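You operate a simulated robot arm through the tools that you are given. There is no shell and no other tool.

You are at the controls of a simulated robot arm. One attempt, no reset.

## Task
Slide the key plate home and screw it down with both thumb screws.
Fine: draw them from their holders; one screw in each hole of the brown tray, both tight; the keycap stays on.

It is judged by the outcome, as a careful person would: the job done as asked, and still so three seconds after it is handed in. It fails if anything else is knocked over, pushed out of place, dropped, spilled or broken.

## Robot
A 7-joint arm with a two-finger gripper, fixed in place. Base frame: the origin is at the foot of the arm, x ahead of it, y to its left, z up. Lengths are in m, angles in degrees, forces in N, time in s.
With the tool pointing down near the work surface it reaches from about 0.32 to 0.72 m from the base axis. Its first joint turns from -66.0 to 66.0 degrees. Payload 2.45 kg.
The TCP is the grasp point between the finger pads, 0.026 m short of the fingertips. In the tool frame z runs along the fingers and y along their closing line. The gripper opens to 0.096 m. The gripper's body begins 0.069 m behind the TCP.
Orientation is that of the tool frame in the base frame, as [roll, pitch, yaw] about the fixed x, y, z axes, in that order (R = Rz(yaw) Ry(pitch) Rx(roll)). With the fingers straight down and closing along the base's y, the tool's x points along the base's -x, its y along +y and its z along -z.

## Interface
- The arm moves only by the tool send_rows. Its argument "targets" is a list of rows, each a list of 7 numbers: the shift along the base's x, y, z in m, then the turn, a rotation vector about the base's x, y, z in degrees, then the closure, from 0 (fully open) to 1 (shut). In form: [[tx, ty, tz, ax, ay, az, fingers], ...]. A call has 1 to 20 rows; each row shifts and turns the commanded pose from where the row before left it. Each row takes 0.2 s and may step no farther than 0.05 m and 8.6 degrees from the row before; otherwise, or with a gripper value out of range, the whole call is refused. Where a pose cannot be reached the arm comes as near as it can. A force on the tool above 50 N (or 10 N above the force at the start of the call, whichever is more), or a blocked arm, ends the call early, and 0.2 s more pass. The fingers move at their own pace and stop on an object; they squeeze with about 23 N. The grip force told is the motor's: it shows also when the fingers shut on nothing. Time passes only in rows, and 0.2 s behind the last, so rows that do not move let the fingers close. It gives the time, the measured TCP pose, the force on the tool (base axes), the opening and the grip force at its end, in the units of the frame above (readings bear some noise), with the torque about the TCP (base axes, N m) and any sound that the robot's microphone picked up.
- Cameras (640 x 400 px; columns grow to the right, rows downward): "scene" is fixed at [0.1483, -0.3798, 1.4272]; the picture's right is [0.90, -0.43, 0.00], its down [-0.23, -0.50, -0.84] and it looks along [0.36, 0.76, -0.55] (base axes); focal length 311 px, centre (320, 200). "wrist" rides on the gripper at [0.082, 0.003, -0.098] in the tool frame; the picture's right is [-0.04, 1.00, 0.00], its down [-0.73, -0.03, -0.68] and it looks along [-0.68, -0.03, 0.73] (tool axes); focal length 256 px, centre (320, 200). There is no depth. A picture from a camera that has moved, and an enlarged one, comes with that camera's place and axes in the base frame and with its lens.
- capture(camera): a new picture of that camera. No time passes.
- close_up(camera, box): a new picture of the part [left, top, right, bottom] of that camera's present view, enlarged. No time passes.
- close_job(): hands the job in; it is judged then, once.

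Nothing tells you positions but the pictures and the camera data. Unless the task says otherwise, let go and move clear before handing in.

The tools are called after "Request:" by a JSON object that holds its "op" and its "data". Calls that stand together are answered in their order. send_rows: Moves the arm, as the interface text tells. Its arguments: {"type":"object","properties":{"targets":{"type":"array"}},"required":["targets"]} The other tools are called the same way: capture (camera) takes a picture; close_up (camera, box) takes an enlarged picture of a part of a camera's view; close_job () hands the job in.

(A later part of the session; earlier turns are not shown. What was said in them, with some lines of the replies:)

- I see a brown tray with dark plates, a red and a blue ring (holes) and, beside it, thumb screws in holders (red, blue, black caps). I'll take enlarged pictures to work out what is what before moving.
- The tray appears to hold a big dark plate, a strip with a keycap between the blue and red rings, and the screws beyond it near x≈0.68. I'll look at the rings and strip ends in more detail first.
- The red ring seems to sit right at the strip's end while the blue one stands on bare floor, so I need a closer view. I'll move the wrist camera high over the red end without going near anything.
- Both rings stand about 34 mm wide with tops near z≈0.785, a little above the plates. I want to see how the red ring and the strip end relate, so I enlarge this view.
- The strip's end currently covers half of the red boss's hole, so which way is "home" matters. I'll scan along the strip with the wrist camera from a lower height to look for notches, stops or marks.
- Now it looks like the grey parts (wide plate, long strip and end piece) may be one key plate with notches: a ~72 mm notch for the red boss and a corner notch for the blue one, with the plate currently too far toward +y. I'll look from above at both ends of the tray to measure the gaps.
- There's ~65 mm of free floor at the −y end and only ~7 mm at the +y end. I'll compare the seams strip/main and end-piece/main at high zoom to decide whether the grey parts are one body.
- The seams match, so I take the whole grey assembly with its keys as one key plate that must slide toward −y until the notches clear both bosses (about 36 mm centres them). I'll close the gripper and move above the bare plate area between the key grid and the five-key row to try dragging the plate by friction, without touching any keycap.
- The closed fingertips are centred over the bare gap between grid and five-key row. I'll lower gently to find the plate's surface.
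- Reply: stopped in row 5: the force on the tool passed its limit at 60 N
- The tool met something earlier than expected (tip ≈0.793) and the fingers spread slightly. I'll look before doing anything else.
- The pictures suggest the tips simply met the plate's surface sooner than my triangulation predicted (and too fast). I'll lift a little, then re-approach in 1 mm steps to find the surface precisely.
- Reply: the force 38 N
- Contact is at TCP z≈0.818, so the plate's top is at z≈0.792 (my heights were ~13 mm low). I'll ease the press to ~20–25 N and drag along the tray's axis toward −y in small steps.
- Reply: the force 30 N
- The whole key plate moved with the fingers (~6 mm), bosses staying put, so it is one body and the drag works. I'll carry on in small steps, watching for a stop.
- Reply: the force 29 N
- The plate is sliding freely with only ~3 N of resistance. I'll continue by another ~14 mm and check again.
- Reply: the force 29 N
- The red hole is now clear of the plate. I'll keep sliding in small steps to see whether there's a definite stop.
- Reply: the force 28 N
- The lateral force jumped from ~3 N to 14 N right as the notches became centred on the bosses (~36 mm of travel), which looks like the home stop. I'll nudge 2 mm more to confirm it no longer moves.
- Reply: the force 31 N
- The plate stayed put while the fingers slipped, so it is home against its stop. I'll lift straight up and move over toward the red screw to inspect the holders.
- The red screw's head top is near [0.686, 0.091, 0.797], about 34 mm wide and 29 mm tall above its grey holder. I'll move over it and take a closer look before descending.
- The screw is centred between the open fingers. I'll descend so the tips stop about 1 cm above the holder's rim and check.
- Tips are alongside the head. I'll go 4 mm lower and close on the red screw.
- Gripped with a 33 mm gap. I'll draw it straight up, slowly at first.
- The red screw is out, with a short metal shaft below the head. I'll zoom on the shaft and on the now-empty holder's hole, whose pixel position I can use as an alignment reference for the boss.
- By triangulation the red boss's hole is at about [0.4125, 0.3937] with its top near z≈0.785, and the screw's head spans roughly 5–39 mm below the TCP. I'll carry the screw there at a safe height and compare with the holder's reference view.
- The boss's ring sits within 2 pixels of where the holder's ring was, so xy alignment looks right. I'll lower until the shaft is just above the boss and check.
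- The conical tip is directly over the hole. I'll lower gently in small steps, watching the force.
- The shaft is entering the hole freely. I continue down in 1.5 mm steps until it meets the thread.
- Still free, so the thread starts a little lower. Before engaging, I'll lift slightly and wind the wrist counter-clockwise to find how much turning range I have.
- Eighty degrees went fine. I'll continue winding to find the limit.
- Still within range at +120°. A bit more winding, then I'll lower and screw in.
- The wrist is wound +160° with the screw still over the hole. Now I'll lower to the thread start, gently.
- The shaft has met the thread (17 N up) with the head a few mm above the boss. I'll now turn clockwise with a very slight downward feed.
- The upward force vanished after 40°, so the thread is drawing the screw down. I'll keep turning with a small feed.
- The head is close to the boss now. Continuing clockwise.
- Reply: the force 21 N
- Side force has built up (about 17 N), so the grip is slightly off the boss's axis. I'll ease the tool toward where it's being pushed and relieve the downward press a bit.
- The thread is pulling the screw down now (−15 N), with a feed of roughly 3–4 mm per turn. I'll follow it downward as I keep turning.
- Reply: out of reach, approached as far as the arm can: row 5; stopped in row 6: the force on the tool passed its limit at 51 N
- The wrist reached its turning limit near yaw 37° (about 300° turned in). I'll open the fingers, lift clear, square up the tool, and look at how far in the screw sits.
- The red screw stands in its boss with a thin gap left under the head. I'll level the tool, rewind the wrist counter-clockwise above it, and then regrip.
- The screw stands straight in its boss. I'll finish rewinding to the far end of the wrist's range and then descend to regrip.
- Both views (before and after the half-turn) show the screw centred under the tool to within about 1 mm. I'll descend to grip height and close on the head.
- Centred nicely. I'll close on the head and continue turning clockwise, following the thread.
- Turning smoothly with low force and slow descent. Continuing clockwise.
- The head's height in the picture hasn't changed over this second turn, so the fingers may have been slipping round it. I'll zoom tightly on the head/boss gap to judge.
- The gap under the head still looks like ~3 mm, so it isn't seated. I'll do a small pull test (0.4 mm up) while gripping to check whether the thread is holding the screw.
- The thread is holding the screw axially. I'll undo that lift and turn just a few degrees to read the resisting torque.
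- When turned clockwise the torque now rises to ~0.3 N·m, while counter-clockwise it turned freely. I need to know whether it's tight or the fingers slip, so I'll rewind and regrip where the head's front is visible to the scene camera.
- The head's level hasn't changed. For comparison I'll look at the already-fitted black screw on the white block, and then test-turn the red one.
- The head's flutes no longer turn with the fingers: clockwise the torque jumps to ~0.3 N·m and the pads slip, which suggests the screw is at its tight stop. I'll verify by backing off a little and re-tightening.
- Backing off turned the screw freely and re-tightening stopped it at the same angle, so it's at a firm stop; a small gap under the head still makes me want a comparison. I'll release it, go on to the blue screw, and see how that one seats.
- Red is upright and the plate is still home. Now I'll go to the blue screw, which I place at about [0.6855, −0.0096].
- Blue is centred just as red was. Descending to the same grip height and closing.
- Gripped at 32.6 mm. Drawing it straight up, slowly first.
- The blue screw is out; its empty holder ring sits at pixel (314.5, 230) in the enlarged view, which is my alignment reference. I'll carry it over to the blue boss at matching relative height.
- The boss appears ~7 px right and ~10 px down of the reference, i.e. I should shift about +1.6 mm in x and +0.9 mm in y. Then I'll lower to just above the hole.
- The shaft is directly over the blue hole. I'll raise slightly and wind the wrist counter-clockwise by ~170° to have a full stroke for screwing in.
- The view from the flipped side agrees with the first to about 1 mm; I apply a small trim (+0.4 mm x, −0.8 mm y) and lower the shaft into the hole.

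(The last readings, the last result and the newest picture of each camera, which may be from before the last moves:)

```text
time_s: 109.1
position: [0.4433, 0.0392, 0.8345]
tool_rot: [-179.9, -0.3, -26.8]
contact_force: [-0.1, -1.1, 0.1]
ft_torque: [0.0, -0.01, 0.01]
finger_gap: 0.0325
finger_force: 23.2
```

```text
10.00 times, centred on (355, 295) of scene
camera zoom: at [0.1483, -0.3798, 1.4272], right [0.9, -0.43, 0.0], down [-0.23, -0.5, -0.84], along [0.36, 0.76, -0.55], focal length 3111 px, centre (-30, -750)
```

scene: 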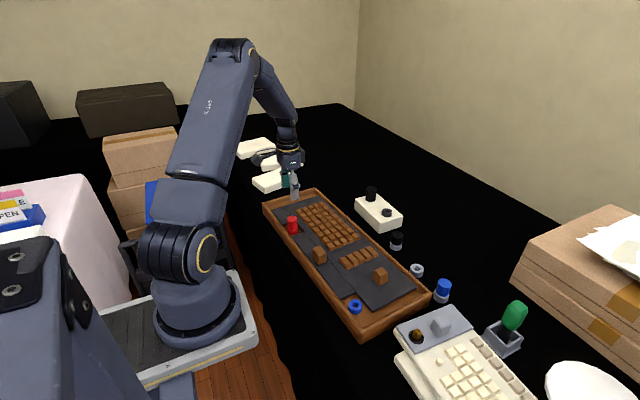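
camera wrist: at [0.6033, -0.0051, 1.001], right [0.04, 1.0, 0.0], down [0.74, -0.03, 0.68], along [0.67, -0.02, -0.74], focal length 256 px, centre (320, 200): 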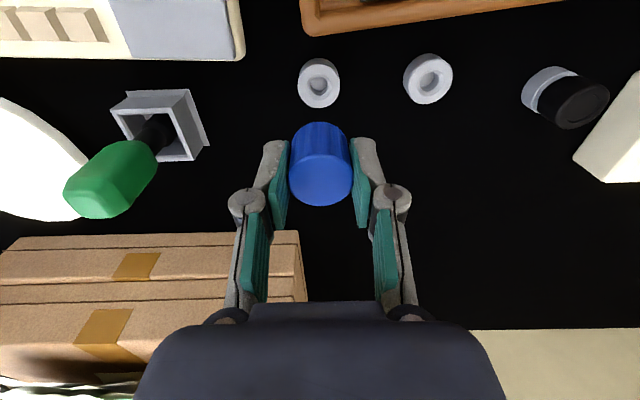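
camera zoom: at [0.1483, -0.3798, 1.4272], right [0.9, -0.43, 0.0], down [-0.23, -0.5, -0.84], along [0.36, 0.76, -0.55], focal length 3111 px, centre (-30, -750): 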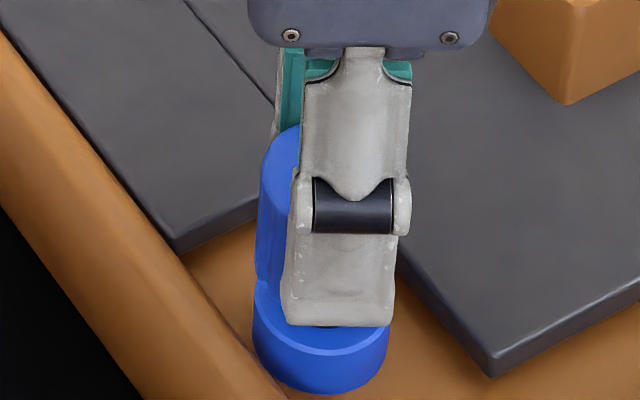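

The shaft is in the hole without contact. Small steps down to the thread.

Request:
{"op": "send_rows", "data": {"targets": [[0, 0, -0.001, 0, 0, 0, 1], [0, 0, -0.001, 0, 0, 0, 1], [0, 0, 0, 0, 0, 0, 1]]}}

Request:
{"op": "send_rows", "data": {"targets": [[0, 0, -0.001, 0, 0, 0, 1], [0, 0, 0, 0, 0, 0, 1]]}}

Request:
{"op": "send_rows", "data": {"targets": [[0, 0, -0.0007, 0, 0, 0, 1], [0, 0, 0, 0, 0, 0, 1]]}}

```text
time_s: 109.9
position: [0.443, 0.0393, 0.8318]
tool_rot: [180.0, -0.3, -26.9]
contact_force: [0.1, 0.2, 0.0]
ft_torque: [0.0, 0.0, -0.01]
finger_gap: 0.0326
finger_force: 23.1
```

```text
time_s: 110.5
position: [0.4436, 0.0383, 0.8315]
tool_rot: [179.9, -0.3, -26.8]
contact_force: [0.6, 0.1, -0.1]
ft_torque: [0.01, 0.01, -0.02]
finger_gap: 0.0326
finger_force: 23.3
```

```text
time_s: 111.1
position: [0.4436, 0.0391, 0.8311]
tool_rot: [179.9, -0.3, -26.7]
contact_force: [0.1, 0.1, -0.4]
ft_torque: [-0.01, 0.0, -0.02]
finger_gap: 0.0327
finger_force: 23.2
```

Request:
{"op": "send_rows", "data": {"targets": [[0, 0, -0.0007, 0, 0, 0, 1], [0, 0, 0, 0, 0, 0, 1]]}}

Request:
{"op": "send_rows", "data": {"targets": [[0, 0, -0.0005, 0, 0, 0, 1], [0, 0, 0, 0, 0, 0, 1]]}}

Request:
{"op": "send_rows", "data": {"targets": [[0, 0, -0.0004, 0, 0, 0, 1], [0, 0, 0, 0, 0, 0, 1]]}}

```text
time_s: 111.7
position: [0.4433, 0.0384, 0.8301]
tool_rot: [180.0, -0.2, -26.8]
contact_force: [-0.5, 0.0, -1.0]
ft_torque: [0.02, 0.01, 0.01]
finger_gap: 0.0325
finger_force: 23.1
```

```text
time_s: 112.3
position: [0.4417, 0.0378, 0.83]
tool_rot: [180.0, -0.3, -26.8]
contact_force: [-0.2, -0.2, 0.1]
ft_torque: [0.02, -0.02, 0.01]
finger_gap: 0.0327
finger_force: 23.3
```

```text
time_s: 112.9
position: [0.4416, 0.0403, 0.8305]
tool_rot: [179.9, -0.3, -26.8]
contact_force: [0.2, -0.2, 7.0]
ft_torque: [-0.01, 0.08, -0.02]
finger_gap: 0.0327
finger_force: 23.3
```

Light contact (7 N) and no side load. Now turning clockwise with a matched slow feed.

Request:
{"op": "send_rows", "data": {"targets": [[0, 0, 0, 0, 0, -8, 1], [0, 0, 0, 0, 0, -8, 1], [0, 0, 0, 0, 0, -8, 1]]}}

Request:
{"op": "send_rows", "data": {"targets": [[0, 0, -5e-05, 0, 0, -8, 1], [0, 0, -5e-05, 0, 0, -8, 1], [0, 0, -5e-05, 0, 0, -8, 1]]}}

Request:
{"op": "close_up", "data": {"camera": "scene", "box": [343, 275, 367, 311]}}

```text
time_s: 113.7
position: [0.4434, 0.0391, 0.8294]
tool_rot: [-180.0, -0.3, -51.0]
contact_force: [-0.1, -0.8, 6.1]
ft_torque: [-0.05, 0.04, 0.02]
finger_gap: 0.0326
finger_force: 23.0
```

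```text
time_s: 114.5
position: [0.4423, 0.0388, 0.828]
tool_rot: [179.9, -0.2, -74.9]
contact_force: [1.4, 0.8, 2.9]
ft_torque: [0.02, 0.0, 0.02]
finger_gap: 0.0327
finger_force: 22.5
```

```text
11.11 times, centred on (355, 293) of scene
camera zoom: at [0.1483, -0.3798, 1.4272], right [0.9, -0.43, 0.0], down [-0.23, -0.5, -0.84], along [0.36, 0.76, -0.55], focal length 3457 px, centre (-69, -833)
```

zoom: 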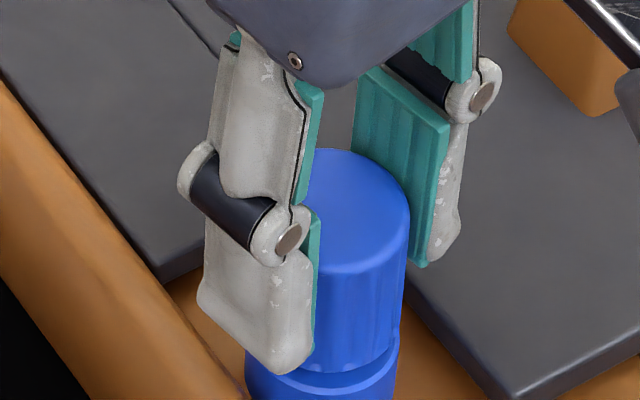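

Request:
{"op": "send_rows", "data": {"targets": [[0, 0, -5e-05, 0, 0, -8, 1], [0, 0, -5e-05, 0, 0, -8, 1], [0, 0, -5e-05, 0, 0, -8, 1], [0, 0, -5e-05, 0, 0, -8, 1], [0, 0, -5e-05, 0, 0, -8, 1]]}}

Request:
{"op": "send_rows", "data": {"targets": [[0, 0, -0.0001, 0, 0, -8, 1], [0, 0, -0.0001, 0, 0, -8, 1], [0, 0, -0.0001, 0, 0, -8, 1], [0, 0, -0.0001, 0, 0, -8, 1], [0, 0, -0.0001, 0, 0, -8, 1]]}}

Request:
{"op": "close_up", "data": {"camera": "scene", "box": [343, 275, 367, 311]}}

```text
time_s: 115.7
position: [0.4422, 0.0384, 0.8279]
tool_rot: [179.8, -0.4, -115.0]
contact_force: [2.8, -1.3, -4.1]
ft_torque: [-0.03, -0.04, 0.01]
finger_gap: 0.0327
finger_force: 22.8
```

```text
time_s: 116.9
position: [0.4426, 0.0397, 0.8281]
tool_rot: [179.9, -0.2, -154.9]
contact_force: [1.8, 3.8, -2.1]
ft_torque: [0.18, -0.04, 0.03]
finger_gap: 0.0327
finger_force: 23.2
```

```text
11.11 times, centred on (355, 293) of scene
camera zoom: at [0.1484, -0.3797, 1.4272], right [0.9, -0.43, 0.0], down [-0.23, -0.5, -0.84], along [0.36, 0.76, -0.55], focal length 3457 px, centre (-69, -833)
```

zoom: 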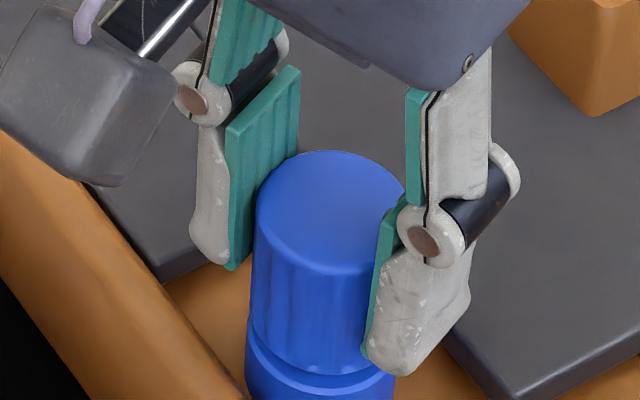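

The thread is taking (about 4 mm per turn). Continuing with matched feed.

Request:
{"op": "send_rows", "data": {"targets": [[0.0001, 0.0003, -0.0001, 0, 0, -8, 1], [0, 0, -9e-05, 0, 0, -8, 1], [0, 0, -9e-05, 0, 0, -8, 1], [0, 0, -9e-05, 0, 0, -8, 1], [0, 0, -9e-05, 0, 0, -8, 1]]}}

Request:
{"op": "send_rows", "data": {"targets": [[0, 0, -9e-05, 0, 0, -8, 1], [0, 0, -9e-05, 0, 0, -8, 1], [0, 0, -9e-05, 0, 0, -8, 1], [0, 0, -9e-05, 0, 0, -8, 1], [0, 0, -9e-05, 0, 0, -8, 1]]}}

Request:
{"op": "close_up", "data": {"camera": "scene", "box": [343, 275, 367, 311]}}

```text
time_s: 118.1
position: [0.4423, 0.0383, 0.8278]
tool_rot: [179.9, -0.3, 165.0]
contact_force: [-2.5, 4.2, 15.1]
ft_torque: [0.16, 0.15, 0.07]
finger_gap: 0.0328
finger_force: 23.6
```

```text
time_s: 119.3
position: [0.443, 0.0393, 0.8273]
tool_rot: [179.8, -0.1, 125.1]
contact_force: [-2.8, 4.3, 14.6]
ft_torque: [0.19, 0.08, 0.02]
finger_gap: 0.0325
finger_force: 22.9
```

```text
11.11 times, centred on (355, 293) of scene
camera zoom: at [0.148, -0.3797, 1.4273], right [0.9, -0.43, 0.0], down [-0.23, -0.5, -0.84], along [0.36, 0.76, -0.55], focal length 3457 px, centre (-69, -833)
```

zoom: 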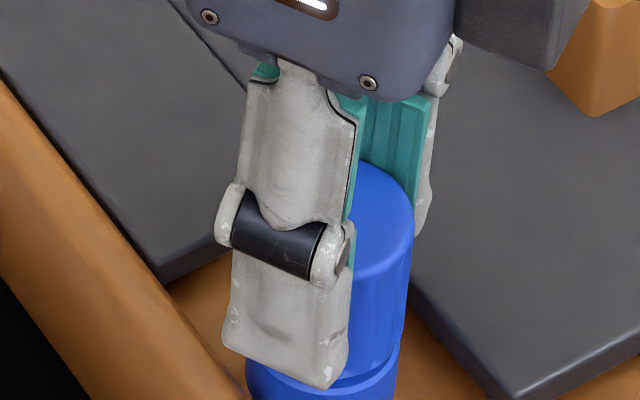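

Force went to +15 N, so I'm over-feeding; I'll turn without feed to see if the thread takes it up.

Request:
{"op": "send_rows", "data": {"targets": [[0, 0, 0, 0, 0, -8, 1], [0, 0, 0, 0, 0, -8, 1], [0, 0, 0, 0, 0, -8, 1]]}}

Request:
{"op": "close_up", "data": {"camera": "scene", "box": [343, 280, 367, 316]}}

Request:
{"op": "send_rows", "data": {"targets": [[0, 0, 0, 0, 0, -8, 1], [0, 0, 0, 0, 0, -8, 1], [0, 0, 0, 0, 0, -8, 1]]}}

Request:
{"op": "close_up", "data": {"camera": "scene", "box": [343, 280, 367, 316]}}

```text
time_s: 120.1
position: [0.4433, 0.0396, 0.8275]
tool_rot: [-180.0, -0.3, 101.0]
contact_force: [0.9, 7.0, 2.3]
ft_torque: [0.08, -0.07, -0.02]
finger_gap: 0.0327
finger_force: 23.7
```

```text
11.11 times, centred on (355, 298) of scene
camera zoom: at [0.1483, -0.3797, 1.4273], right [0.9, -0.43, 0.0], down [-0.23, -0.5, -0.84], along [0.36, 0.76, -0.55], focal length 3457 px, centre (-69, -889)
```

zoom: 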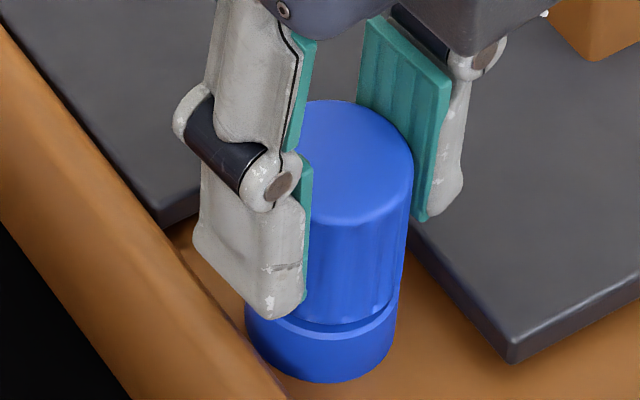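

```text
time_s: 120.9
position: [0.4425, 0.0394, 0.8273]
tool_rot: [180.0, -0.3, 77.1]
contact_force: [7.2, 8.2, -16.7]
ft_torque: [0.19, -0.13, 0.07]
finger_gap: 0.0325
finger_force: 22.6
```

```text
11.11 times, centred on (355, 298) of scene
camera zoom: at [0.1487, -0.3796, 1.4272], right [0.9, -0.43, 0.0], down [-0.23, -0.5, -0.84], along [0.36, 0.76, -0.55], focal length 3457 px, centre (-69, -889)
```

zoom: 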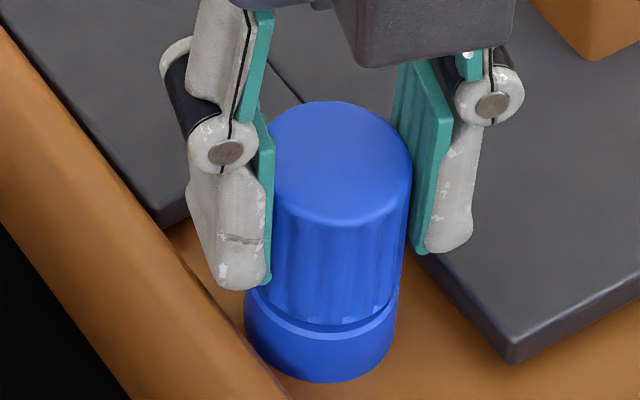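

It's advancing again (pull of −17 N). I'll follow it down and trim the side load.

Request:
{"op": "send_rows", "data": {"targets": [[0.0003, 0.0003, -0.0003, 0, 0, 0, 1], [0.0002, 0.0003, -0.0001, 0, 0, -8, 1], [0, 0, -0.0001, 0, 0, -8, 1], [0, 0, -0.0001, 0, 0, -8, 1]]}}

Request:
{"op": "send_rows", "data": {"targets": [[0, 0, -0.0001, 0, 0, -8, 1], [0, 0, -0.0001, 0, 0, -8, 1], [0, 0, -0.0001, 0, 0, -8, 1]]}}

Request:
{"op": "close_up", "data": {"camera": "scene", "box": [343, 280, 367, 316]}}

```text
time_s: 121.9
position: [0.4426, 0.0394, 0.8263]
tool_rot: [179.8, -0.4, 53.0]
contact_force: [-0.1, 3.5, 7.5]
ft_torque: [-0.02, 0.03, 0.02]
finger_gap: 0.0324
finger_force: 23.5
```

```text
time_s: 122.7
position: [0.4427, 0.0394, 0.8266]
tool_rot: [179.8, -0.2, 29.0]
contact_force: [0.3, -1.4, 2.3]
ft_torque: [-0.03, 0.03, 0.16]
finger_gap: 0.0322
finger_force: 22.8
```

```text
11.11 times, centred on (355, 298) of scene
camera zoom: at [0.1483, -0.3798, 1.4272], right [0.9, -0.43, 0.0], down [-0.23, -0.5, -0.84], along [0.36, 0.76, -0.55], focal length 3457 px, centre (-69, -889)
```

zoom: 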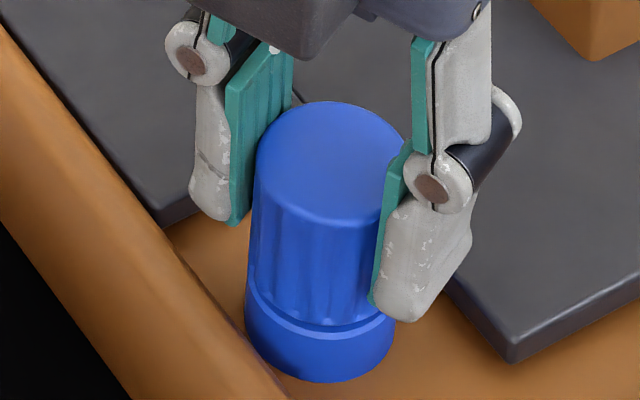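

Torque is starting to show (0.16 N·m) after about 300° of turning, just as for red. A little more to confirm it's tight.

Request:
{"op": "send_rows", "data": {"targets": [[0, 0, 0, 0, 0, -6, 1]]}}

Request:
{"op": "send_rows", "data": {"targets": [[0, 0, 0, 0, 0, -6, 1]]}}

Request:
{"op": "close_up", "data": {"camera": "scene", "box": [343, 280, 367, 316]}}

```text
time_s: 123.1
position: [0.4429, 0.0395, 0.8263]
tool_rot: [179.9, -0.3, 23.1]
contact_force: [1.8, -3.0, -0.3]
ft_torque: [-0.07, -0.03, 0.19]
finger_gap: 0.0317
finger_force: 23.0
```

```text
time_s: 123.5
position: [0.4437, 0.0399, 0.8262]
tool_rot: [179.9, -0.2, 17.2]
contact_force: [2.0, -3.1, 0.3]
ft_torque: [-0.07, -0.01, 0.43]
finger_gap: 0.0322
finger_force: 23.5
```

```text
11.11 times, centred on (355, 298) of scene
camera zoom: at [0.1483, -0.3799, 1.4272], right [0.9, -0.43, 0.0], down [-0.23, -0.5, -0.84], along [0.36, 0.76, -0.55], focal length 3457 px, centre (-69, -889)
```

zoom: 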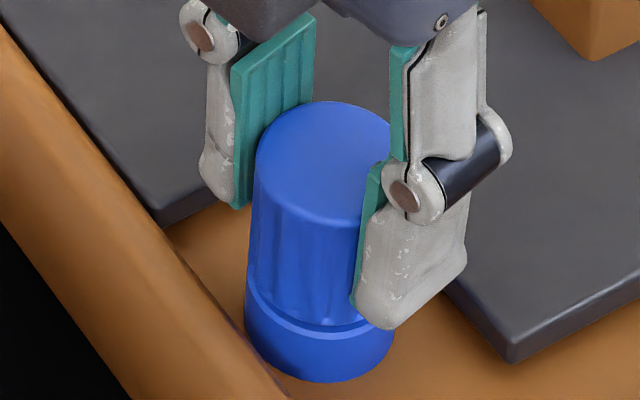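

Torque jumped to 0.43 N·m with no further rotation of the head: blue is tight, with the same small gap as red. One more nudge, then release.

Request:
{"op": "send_rows", "data": {"targets": [[0, 0, 0, 0, 0, -6, 1]]}}

Request:
{"op": "close_up", "data": {"camera": "scene", "box": [343, 280, 367, 316]}}

```text
time_s: 123.9
position: [0.443, 0.0402, 0.8262]
tool_rot: [179.9, -0.3, 11.1]
contact_force: [2.5, -4.8, 0.1]
ft_torque: [-0.12, -0.07, 0.36]
finger_gap: 0.0322
finger_force: 23.2
```

```text
11.11 times, centred on (355, 298) of scene
camera zoom: at [0.1484, -0.3799, 1.4272], right [0.9, -0.43, 0.0], down [-0.23, -0.5, -0.84], along [0.36, 0.76, -0.55], focal length 3457 px, centre (-69, -889)
```

zoom: 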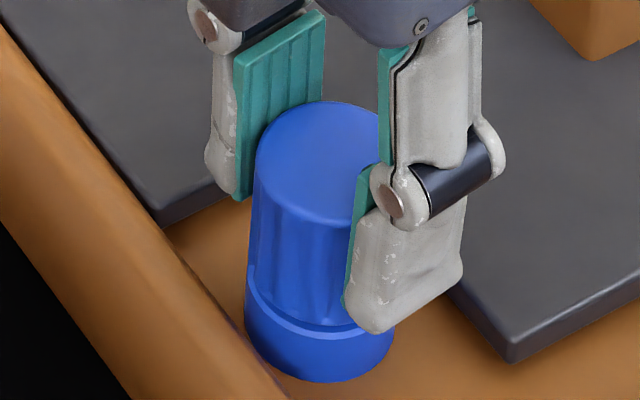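

Blue is tight. I'll release it, lift clear while unwinding the wrist, and check that it stays put.

Request:
{"op": "send_rows", "data": {"targets": [[0, 0, 0, 0, 0, 0, 0.6], [0, 0, 0, 0, 0, 0, 0.4], [0, 0, 0, 0, 0, 0, 0.4], [0, 0, 0.02, 0, 0, 0, 0.4], [0, 0, 0.03, 0, 0, 0, 0.4], [0, 0, 0.03, 0, 0, 8.5, 0.4], [0, 0, 0.01, 0, 0, 8.5, 0.4], [0, 0, 0, 0, 0, 8.5, 0.4], [0, 0, 0, 0, 0, 8.5, 0.4], [0, 0, 0, 0, 0, 8.5, 0.4], [0, 0, 0, 0, 0, 8.5, 0.4], [0, 0, 0, 0, 0, 8.5, 0.4], [0, 0, 0, 0, 0, 8.5, 0.4], [0, 0, 0, 0, 0, 8.5, 0.4], [0, 0, 0, 0, 0, 8.5, 0.4], [0, 0, 0, 0, 0, 8.5, 0.4], [0, 0, 0, 0, 0, 8.5, 0.4], [0, 0, 0, 0, 0, 8.5, 0.4], [0, 0, 0, 0, 0, 0, 0.4]]}}

Request:
{"op": "capture", "data": {"camera": "scene"}}

Request:
{"op": "close_up", "data": {"camera": "scene", "box": [343, 280, 367, 316]}}

Request:
{"op": "capture", "data": {"camera": "wrist"}}

```text
time_s: 127.9
position: [0.4438, 0.0397, 0.9159]
tool_rot: [179.9, -0.1, 121.9]
contact_force: [-0.6, -0.4, 0.6]
ft_torque: [-0.03, -0.03, 0.02]
finger_gap: 0.0576
finger_force: 0.0
```

```text
taken
```

scene: 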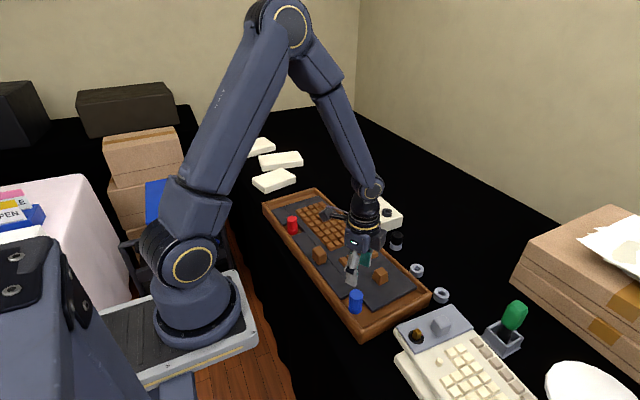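

```text
11.11 times, centred on (355, 298) of scene
camera zoom: at [0.1483, -0.3798, 1.4272], right [0.9, -0.43, 0.0], down [-0.23, -0.5, -0.84], along [0.36, 0.76, -0.55], focal length 3457 px, centre (-69, -889)
```

zoom: 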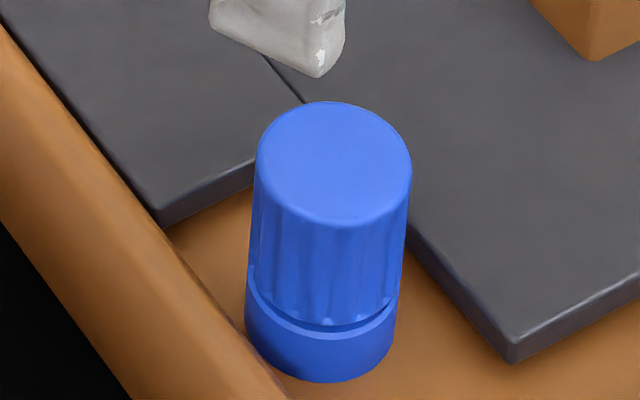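

```text
taken
camera wrist: at [0.4027, 0.1111, 1.0162], right [0.87, 0.49, 0.0], down [0.36, -0.64, 0.68], along [0.33, -0.59, -0.74], focal length 256 px, centre (320, 200)
```

wrist: 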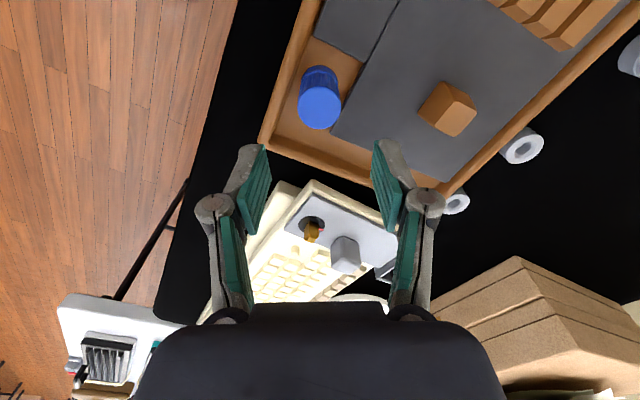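

Blue stands straight and stays put. Now I'll return to the red screw for a final re-torque with a fresh grip, to match blue's tightness.

Request:
{"op": "send_rows", "data": {"targets": [[-0.004, 0.0441, 0, 0, 0, 0, 0.4], [-0.004, 0.0441, 0, 0, 0, 0, 0.4], [-0.004, 0.0441, 0, 0, 0, 0, 0.4], [-0.004, 0.0441, 0, 0, 0, 0, 0.4], [-0.004, 0.0441, 0, 0, 0, 0, 0.4], [-0.004, 0.0441, 0, 0, 0, 0, 0.4], [-0.004, 0.0441, 0, 0, 0, 0, 0.4], [-0.004, 0.0441, 0, 0, 0, 0, 0.4], [0, 0, -0.03, 0, 0, 0, 0.4], [0, 0, -0.015, 0, 0, 0, 0.4], [0, 0, 0, 0, 0, 0, 0.4]]}}

Request:
{"op": "capture", "data": {"camera": "wrist"}}

Request:
{"op": "close_up", "data": {"camera": "scene", "box": [272, 195, 320, 235]}}

```text
time_s: 130.3
position: [0.4119, 0.3924, 0.8714]
tool_rot: [179.9, -0.2, 121.7]
contact_force: [-0.5, -1.3, -0.2]
ft_torque: [0.01, 0.0, -0.01]
finger_gap: 0.0576
finger_force: 0.0
```

```text
taken
camera wrist: at [0.3708, 0.4647, 0.9714], right [0.87, 0.49, 0.0], down [0.36, -0.64, 0.68], along [0.33, -0.59, -0.74], focal length 256 px, centre (320, 200)
```

wrist: 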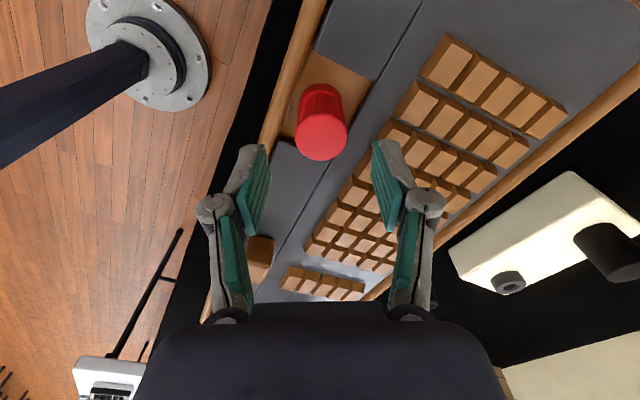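

```text
10.00 times, centred on (296, 215) of scene
camera zoom: at [0.1483, -0.3798, 1.4272], right [0.9, -0.43, 0.0], down [-0.23, -0.5, -0.84], along [0.36, 0.76, -0.55], focal length 3111 px, centre (560, 50)
```

zoom: 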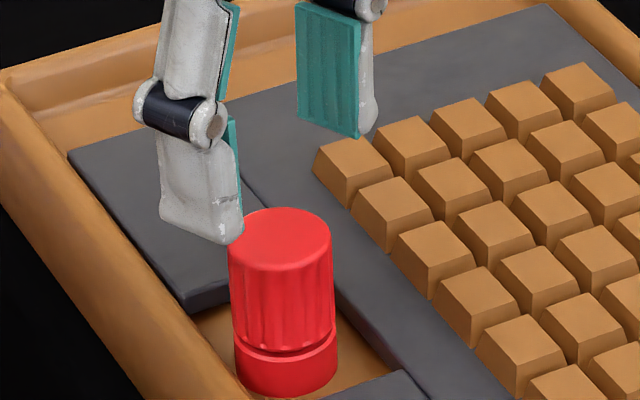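

Centred over red. Descending, gripping, and turning clockwise in single small steps while reading the torque.

Request:
{"op": "send_rows", "data": {"targets": [[0, 0, -0.013, 0, 0, 0, 0.4], [0, 0, -0.013, 0, 0, 0, 0.4], [0, 0, -0.013, 0, 0, 0, 0.4], [0, 0, -0.009, 0, 0, 0, 0.4], [0, 0, 0, 0, 0, 0, 0.7], [0, 0, 0, 0, 0, 0, 1], [0, 0, 0, 0, 0, 0, 1], [0, 0, 0, 0, 0, 0, 1], [0, 0, 0, 0, 0, 0, 1]]}}

Request:
{"op": "send_rows", "data": {"targets": [[0, 0, 0, 0, 0, -5, 1]]}}

Request:
{"op": "send_rows", "data": {"targets": [[0, 0, 0, 0, 0, -5, 1]]}}

Request:
{"op": "send_rows", "data": {"targets": [[0, 0, 0, 0, 0, -6, 1]]}}

Request:
{"op": "close_up", "data": {"camera": "scene", "box": [280, 212, 304, 232]}}

```text
time_s: 132.3
position: [0.4124, 0.3922, 0.8233]
tool_rot: [179.8, -0.3, 121.7]
contact_force: [8.4, 6.7, -4.3]
ft_torque: [0.17, -0.16, -0.03]
finger_gap: 0.032
finger_force: 23.1
```

```text
time_s: 132.7
position: [0.4117, 0.3941, 0.8237]
tool_rot: [179.8, -0.3, 116.8]
contact_force: [9.0, 11.4, -4.5]
ft_torque: [0.21, -0.15, 0.47]
finger_gap: 0.0321
finger_force: 23.3
```

```text
time_s: 133.1
position: [0.4115, 0.3926, 0.824]
tool_rot: [179.8, -0.2, 111.6]
contact_force: [9.6, 10.5, -0.8]
ft_torque: [0.36, -0.2, 0.32]
finger_gap: 0.0324
finger_force: 23.1
```

```text
time_s: 133.5
position: [0.4115, 0.3918, 0.8237]
tool_rot: [179.9, -0.2, 105.7]
contact_force: [10.0, 6.5, 2.5]
ft_torque: [0.19, -0.3, 0.27]
finger_gap: 0.0327
finger_force: 23.1
```

```text
16.00 times, centred on (292, 222) of scene
camera zoom: at [0.1485, -0.3797, 1.4272], right [0.9, -0.43, 0.0], down [-0.23, -0.5, -0.84], along [0.36, 0.76, -0.55], focal length 4978 px, centre (768, -152)
```

zoom: 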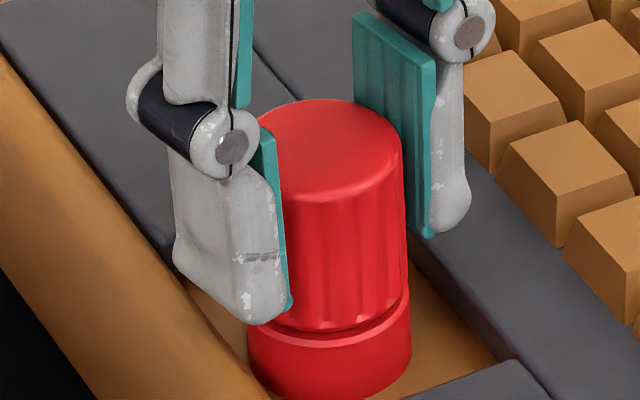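

Red gave 0.47 N·m within 5° and then the pads slipped, so it's tight too. I'll release, lift clear and inspect everything.

Request:
{"op": "send_rows", "data": {"targets": [[0, 0, 0, 0, 0, 0, 0.7], [0, 0, 0, 0, 0, 0, 0.45], [0, 0, 0, 0, 0, 0, 0.4], [0, 0, 0.02, 0, 0, 0, 0.4], [0, 0, 0.04, 0, 0, 0, 0.4], [0, 0, 0.045, 0, 0, 0, 0.4], [0, 0, 0.045, 0, 0, 0, 0.4], [-0.02, -0.02, 0.04, 0, 0, 8, 0.4], [-0.02, -0.03, 0.02, 0, 0, 8, 0.4], [-0.02, -0.04, 0, 0, 0, 8, 0.4], [0, -0.045, 0, 0, 0, 8, 0.4], [0, -0.045, 0, 0, 0, 8, 0.4], [0, 0, 0, 0, 0, 8, 0.4], [0, 0, 0, 0, 0, 8, 0.4], [0, 0, 0, 0, 0, 8, 0.4], [0, 0, 0, 0, 0, 8, 0.4], [0, 0, 0, 0, 0, 0, 0.4]]}}

Request:
{"op": "capture", "data": {"camera": "scene"}}

Request:
{"op": "capture", "data": {"camera": "wrist"}}

Request:
{"op": "close_up", "data": {"camera": "scene", "box": [260, 185, 340, 235]}}

Request:
{"op": "close_up", "data": {"camera": "scene", "box": [310, 250, 438, 330]}}

```text
time_s: 137.1
position: [0.3505, 0.2123, 1.0332]
tool_rot: [180.0, -0.2, 177.8]
contact_force: [0.1, 0.1, -0.1]
ft_torque: [0.0, 0.0, 0.05]
finger_gap: 0.0575
finger_force: 0.1
```

```text
taken
```

scene: 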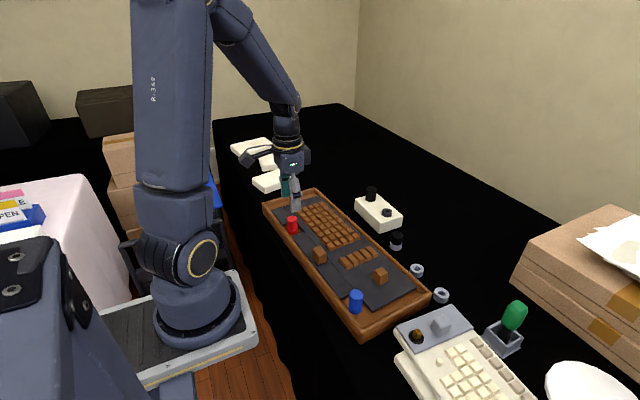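

```text
taken
camera wrist: at [0.2694, 0.22, 1.1328], right [0.08, 1.0, 0.0], down [0.73, -0.06, 0.68], along [0.67, -0.05, -0.74], focal length 256 px, centre (320, 200)
```

wrist: 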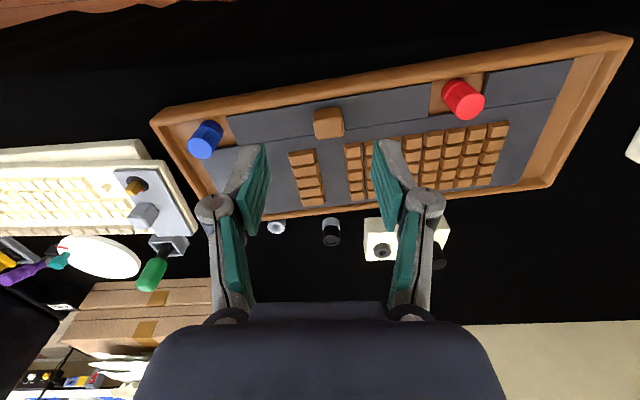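

```text
8.00 times, centred on (300, 210) of scene
camera zoom: at [0.1483, -0.3798, 1.4272], right [0.9, -0.43, 0.0], down [-0.23, -0.5, -0.84], along [0.36, 0.76, -0.55], focal length 2489 px, centre (480, 120)
```

zoom: 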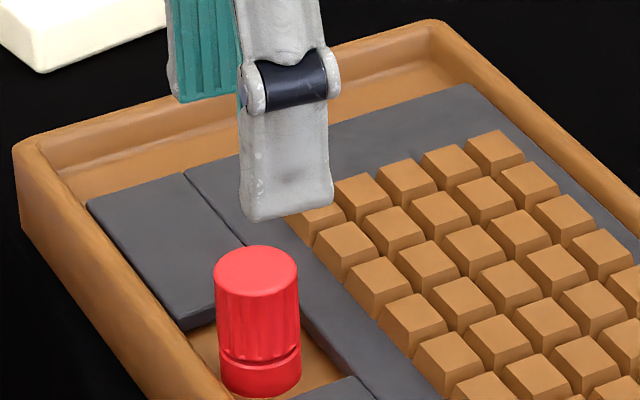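

```text
5.00 times, centred on (374, 290) of scene
camera zoom: at [0.1483, -0.3798, 1.4272], right [0.9, -0.43, 0.0], down [-0.23, -0.5, -0.84], along [0.36, 0.76, -0.55], focal length 1556 px, centre (50, -250)
```

zoom: 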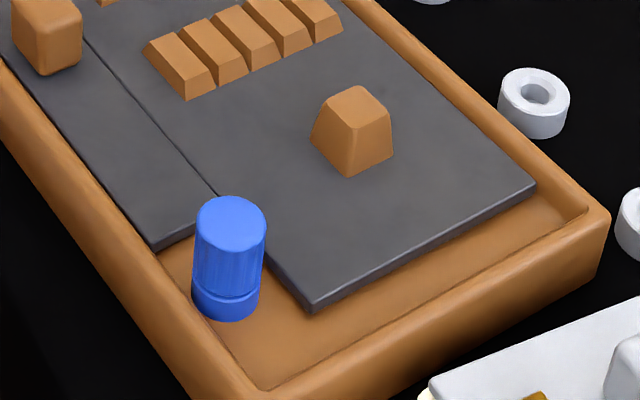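

The plate is unchanged at its home stop. Both screws stand straight and tight in their matching bosses, the keycaps are on, and nothing else has moved. I'll wait a moment and take one last look before handing in.

Request:
{"op": "send_rows", "data": {"targets": [[-0.01, 0, 0.03, 0, 0, 0, 0.4], [0, 0, 0.02, 0, 0, 0, 0.4], [0, 0, 0, 0, 0, 0, 0.4], [0, 0, 0, 0, 0, 0, 0.4], [0, 0, 0, 0, 0, 0, 0.4], [0, 0, 0, 0, 0, 0, 0.4], [0, 0, 0, 0, 0, 0, 0.4], [0, 0, 0, 0, 0, 0, 0.4], [0, 0, 0, 0, 0, 0, 0.4], [0, 0, 0, 0, 0, 0, 0.4]]}}

Request:
{"op": "close_up", "data": {"camera": "scene", "box": [250, 170, 450, 350]}}

Request:
{"op": "close_up", "data": {"camera": "scene", "box": [280, 212, 304, 232]}}

Request:
{"op": "close_up", "data": {"camera": "scene", "box": [343, 280, 367, 316]}}

```text
time_s: 139.3
position: [0.3412, 0.2122, 1.0829]
tool_rot: [180.0, -0.3, 177.6]
contact_force: [0.5, -0.3, 0.4]
ft_torque: [-0.02, 0.02, 0.04]
finger_gap: 0.0576
finger_force: 0.0
```

```text
2.22 times, centred on (350, 260) of scene
camera zoom: at [0.1483, -0.3798, 1.4272], right [0.9, -0.43, 0.0], down [-0.23, -0.5, -0.84], along [0.36, 0.76, -0.55], focal length 691 px, centre (253, 67)
```

zoom: 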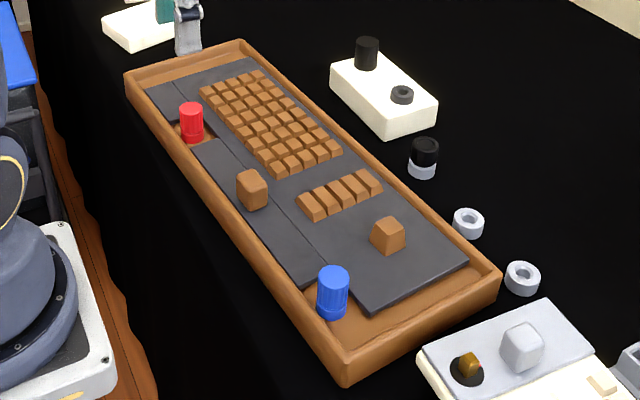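

```text
16.00 times, centred on (292, 222) of scene
camera zoom: at [0.1483, -0.3798, 1.4272], right [0.9, -0.43, 0.0], down [-0.23, -0.5, -0.84], along [0.36, 0.76, -0.55], focal length 4978 px, centre (768, -152)
```

zoom: 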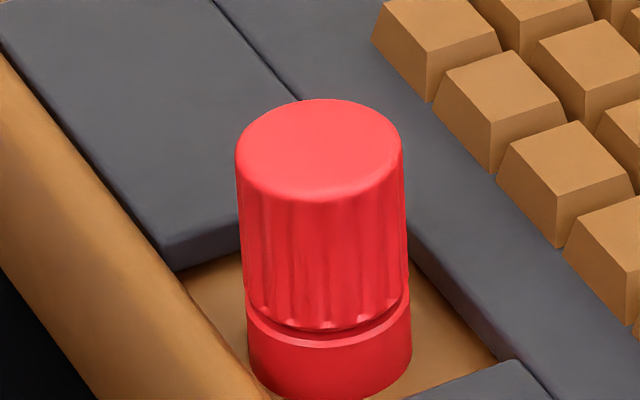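

```text
11.11 times, centred on (355, 298) of scene
camera zoom: at [0.1483, -0.3798, 1.4272], right [0.9, -0.43, 0.0], down [-0.23, -0.5, -0.84], along [0.36, 0.76, -0.55], focal length 3457 px, centre (-69, -889)
```

zoom: 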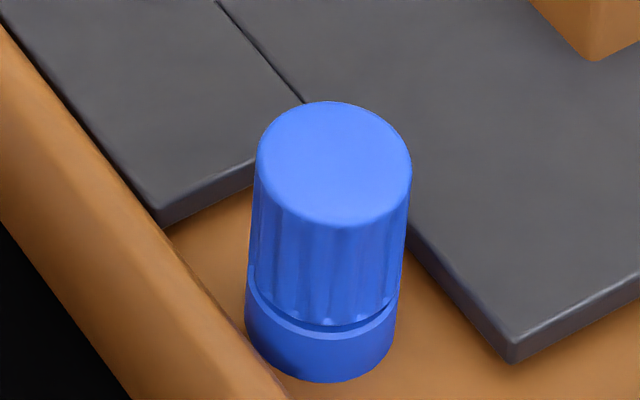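

Nothing has changed during the wait: the plate is home, the red and blue screws are tight in their matching holes, the keycaps are on, and the arm is clear. I'm handing the job in.

Request:
{"op": "close_job", "data": {}}

```text
The job is handed in.
```

The key plate is slid home and both thumb screws are tight in the tray. I handed the job in with the arm clear. No result has come back yet.

- **Plate:** I pressed lightly on it and dragged it about 36 mm toward −y until it hit a firm stop. Its notches are now centred on both holes.
- **Screws:** I drew red and blue from their holders and put each in the hole of its own colour. Each turned about 300° before it stopped firmly. At that point the torque reached 0.47 N·m on red and 0.43 N·m on blue, and the gripper pads began to slip.
- **Gap under the heads:** Both heads appear to sit about 3 mm above their collars, by my estimate from the pictures. The gap looks about the same on both, and neither screw would turn further, so I took it as the end of the thread.
- **Keycaps and surroundings:** The keycaps are still on. I saw nothing else moved, and nothing changed over about two seconds of waiting before I handed it in.
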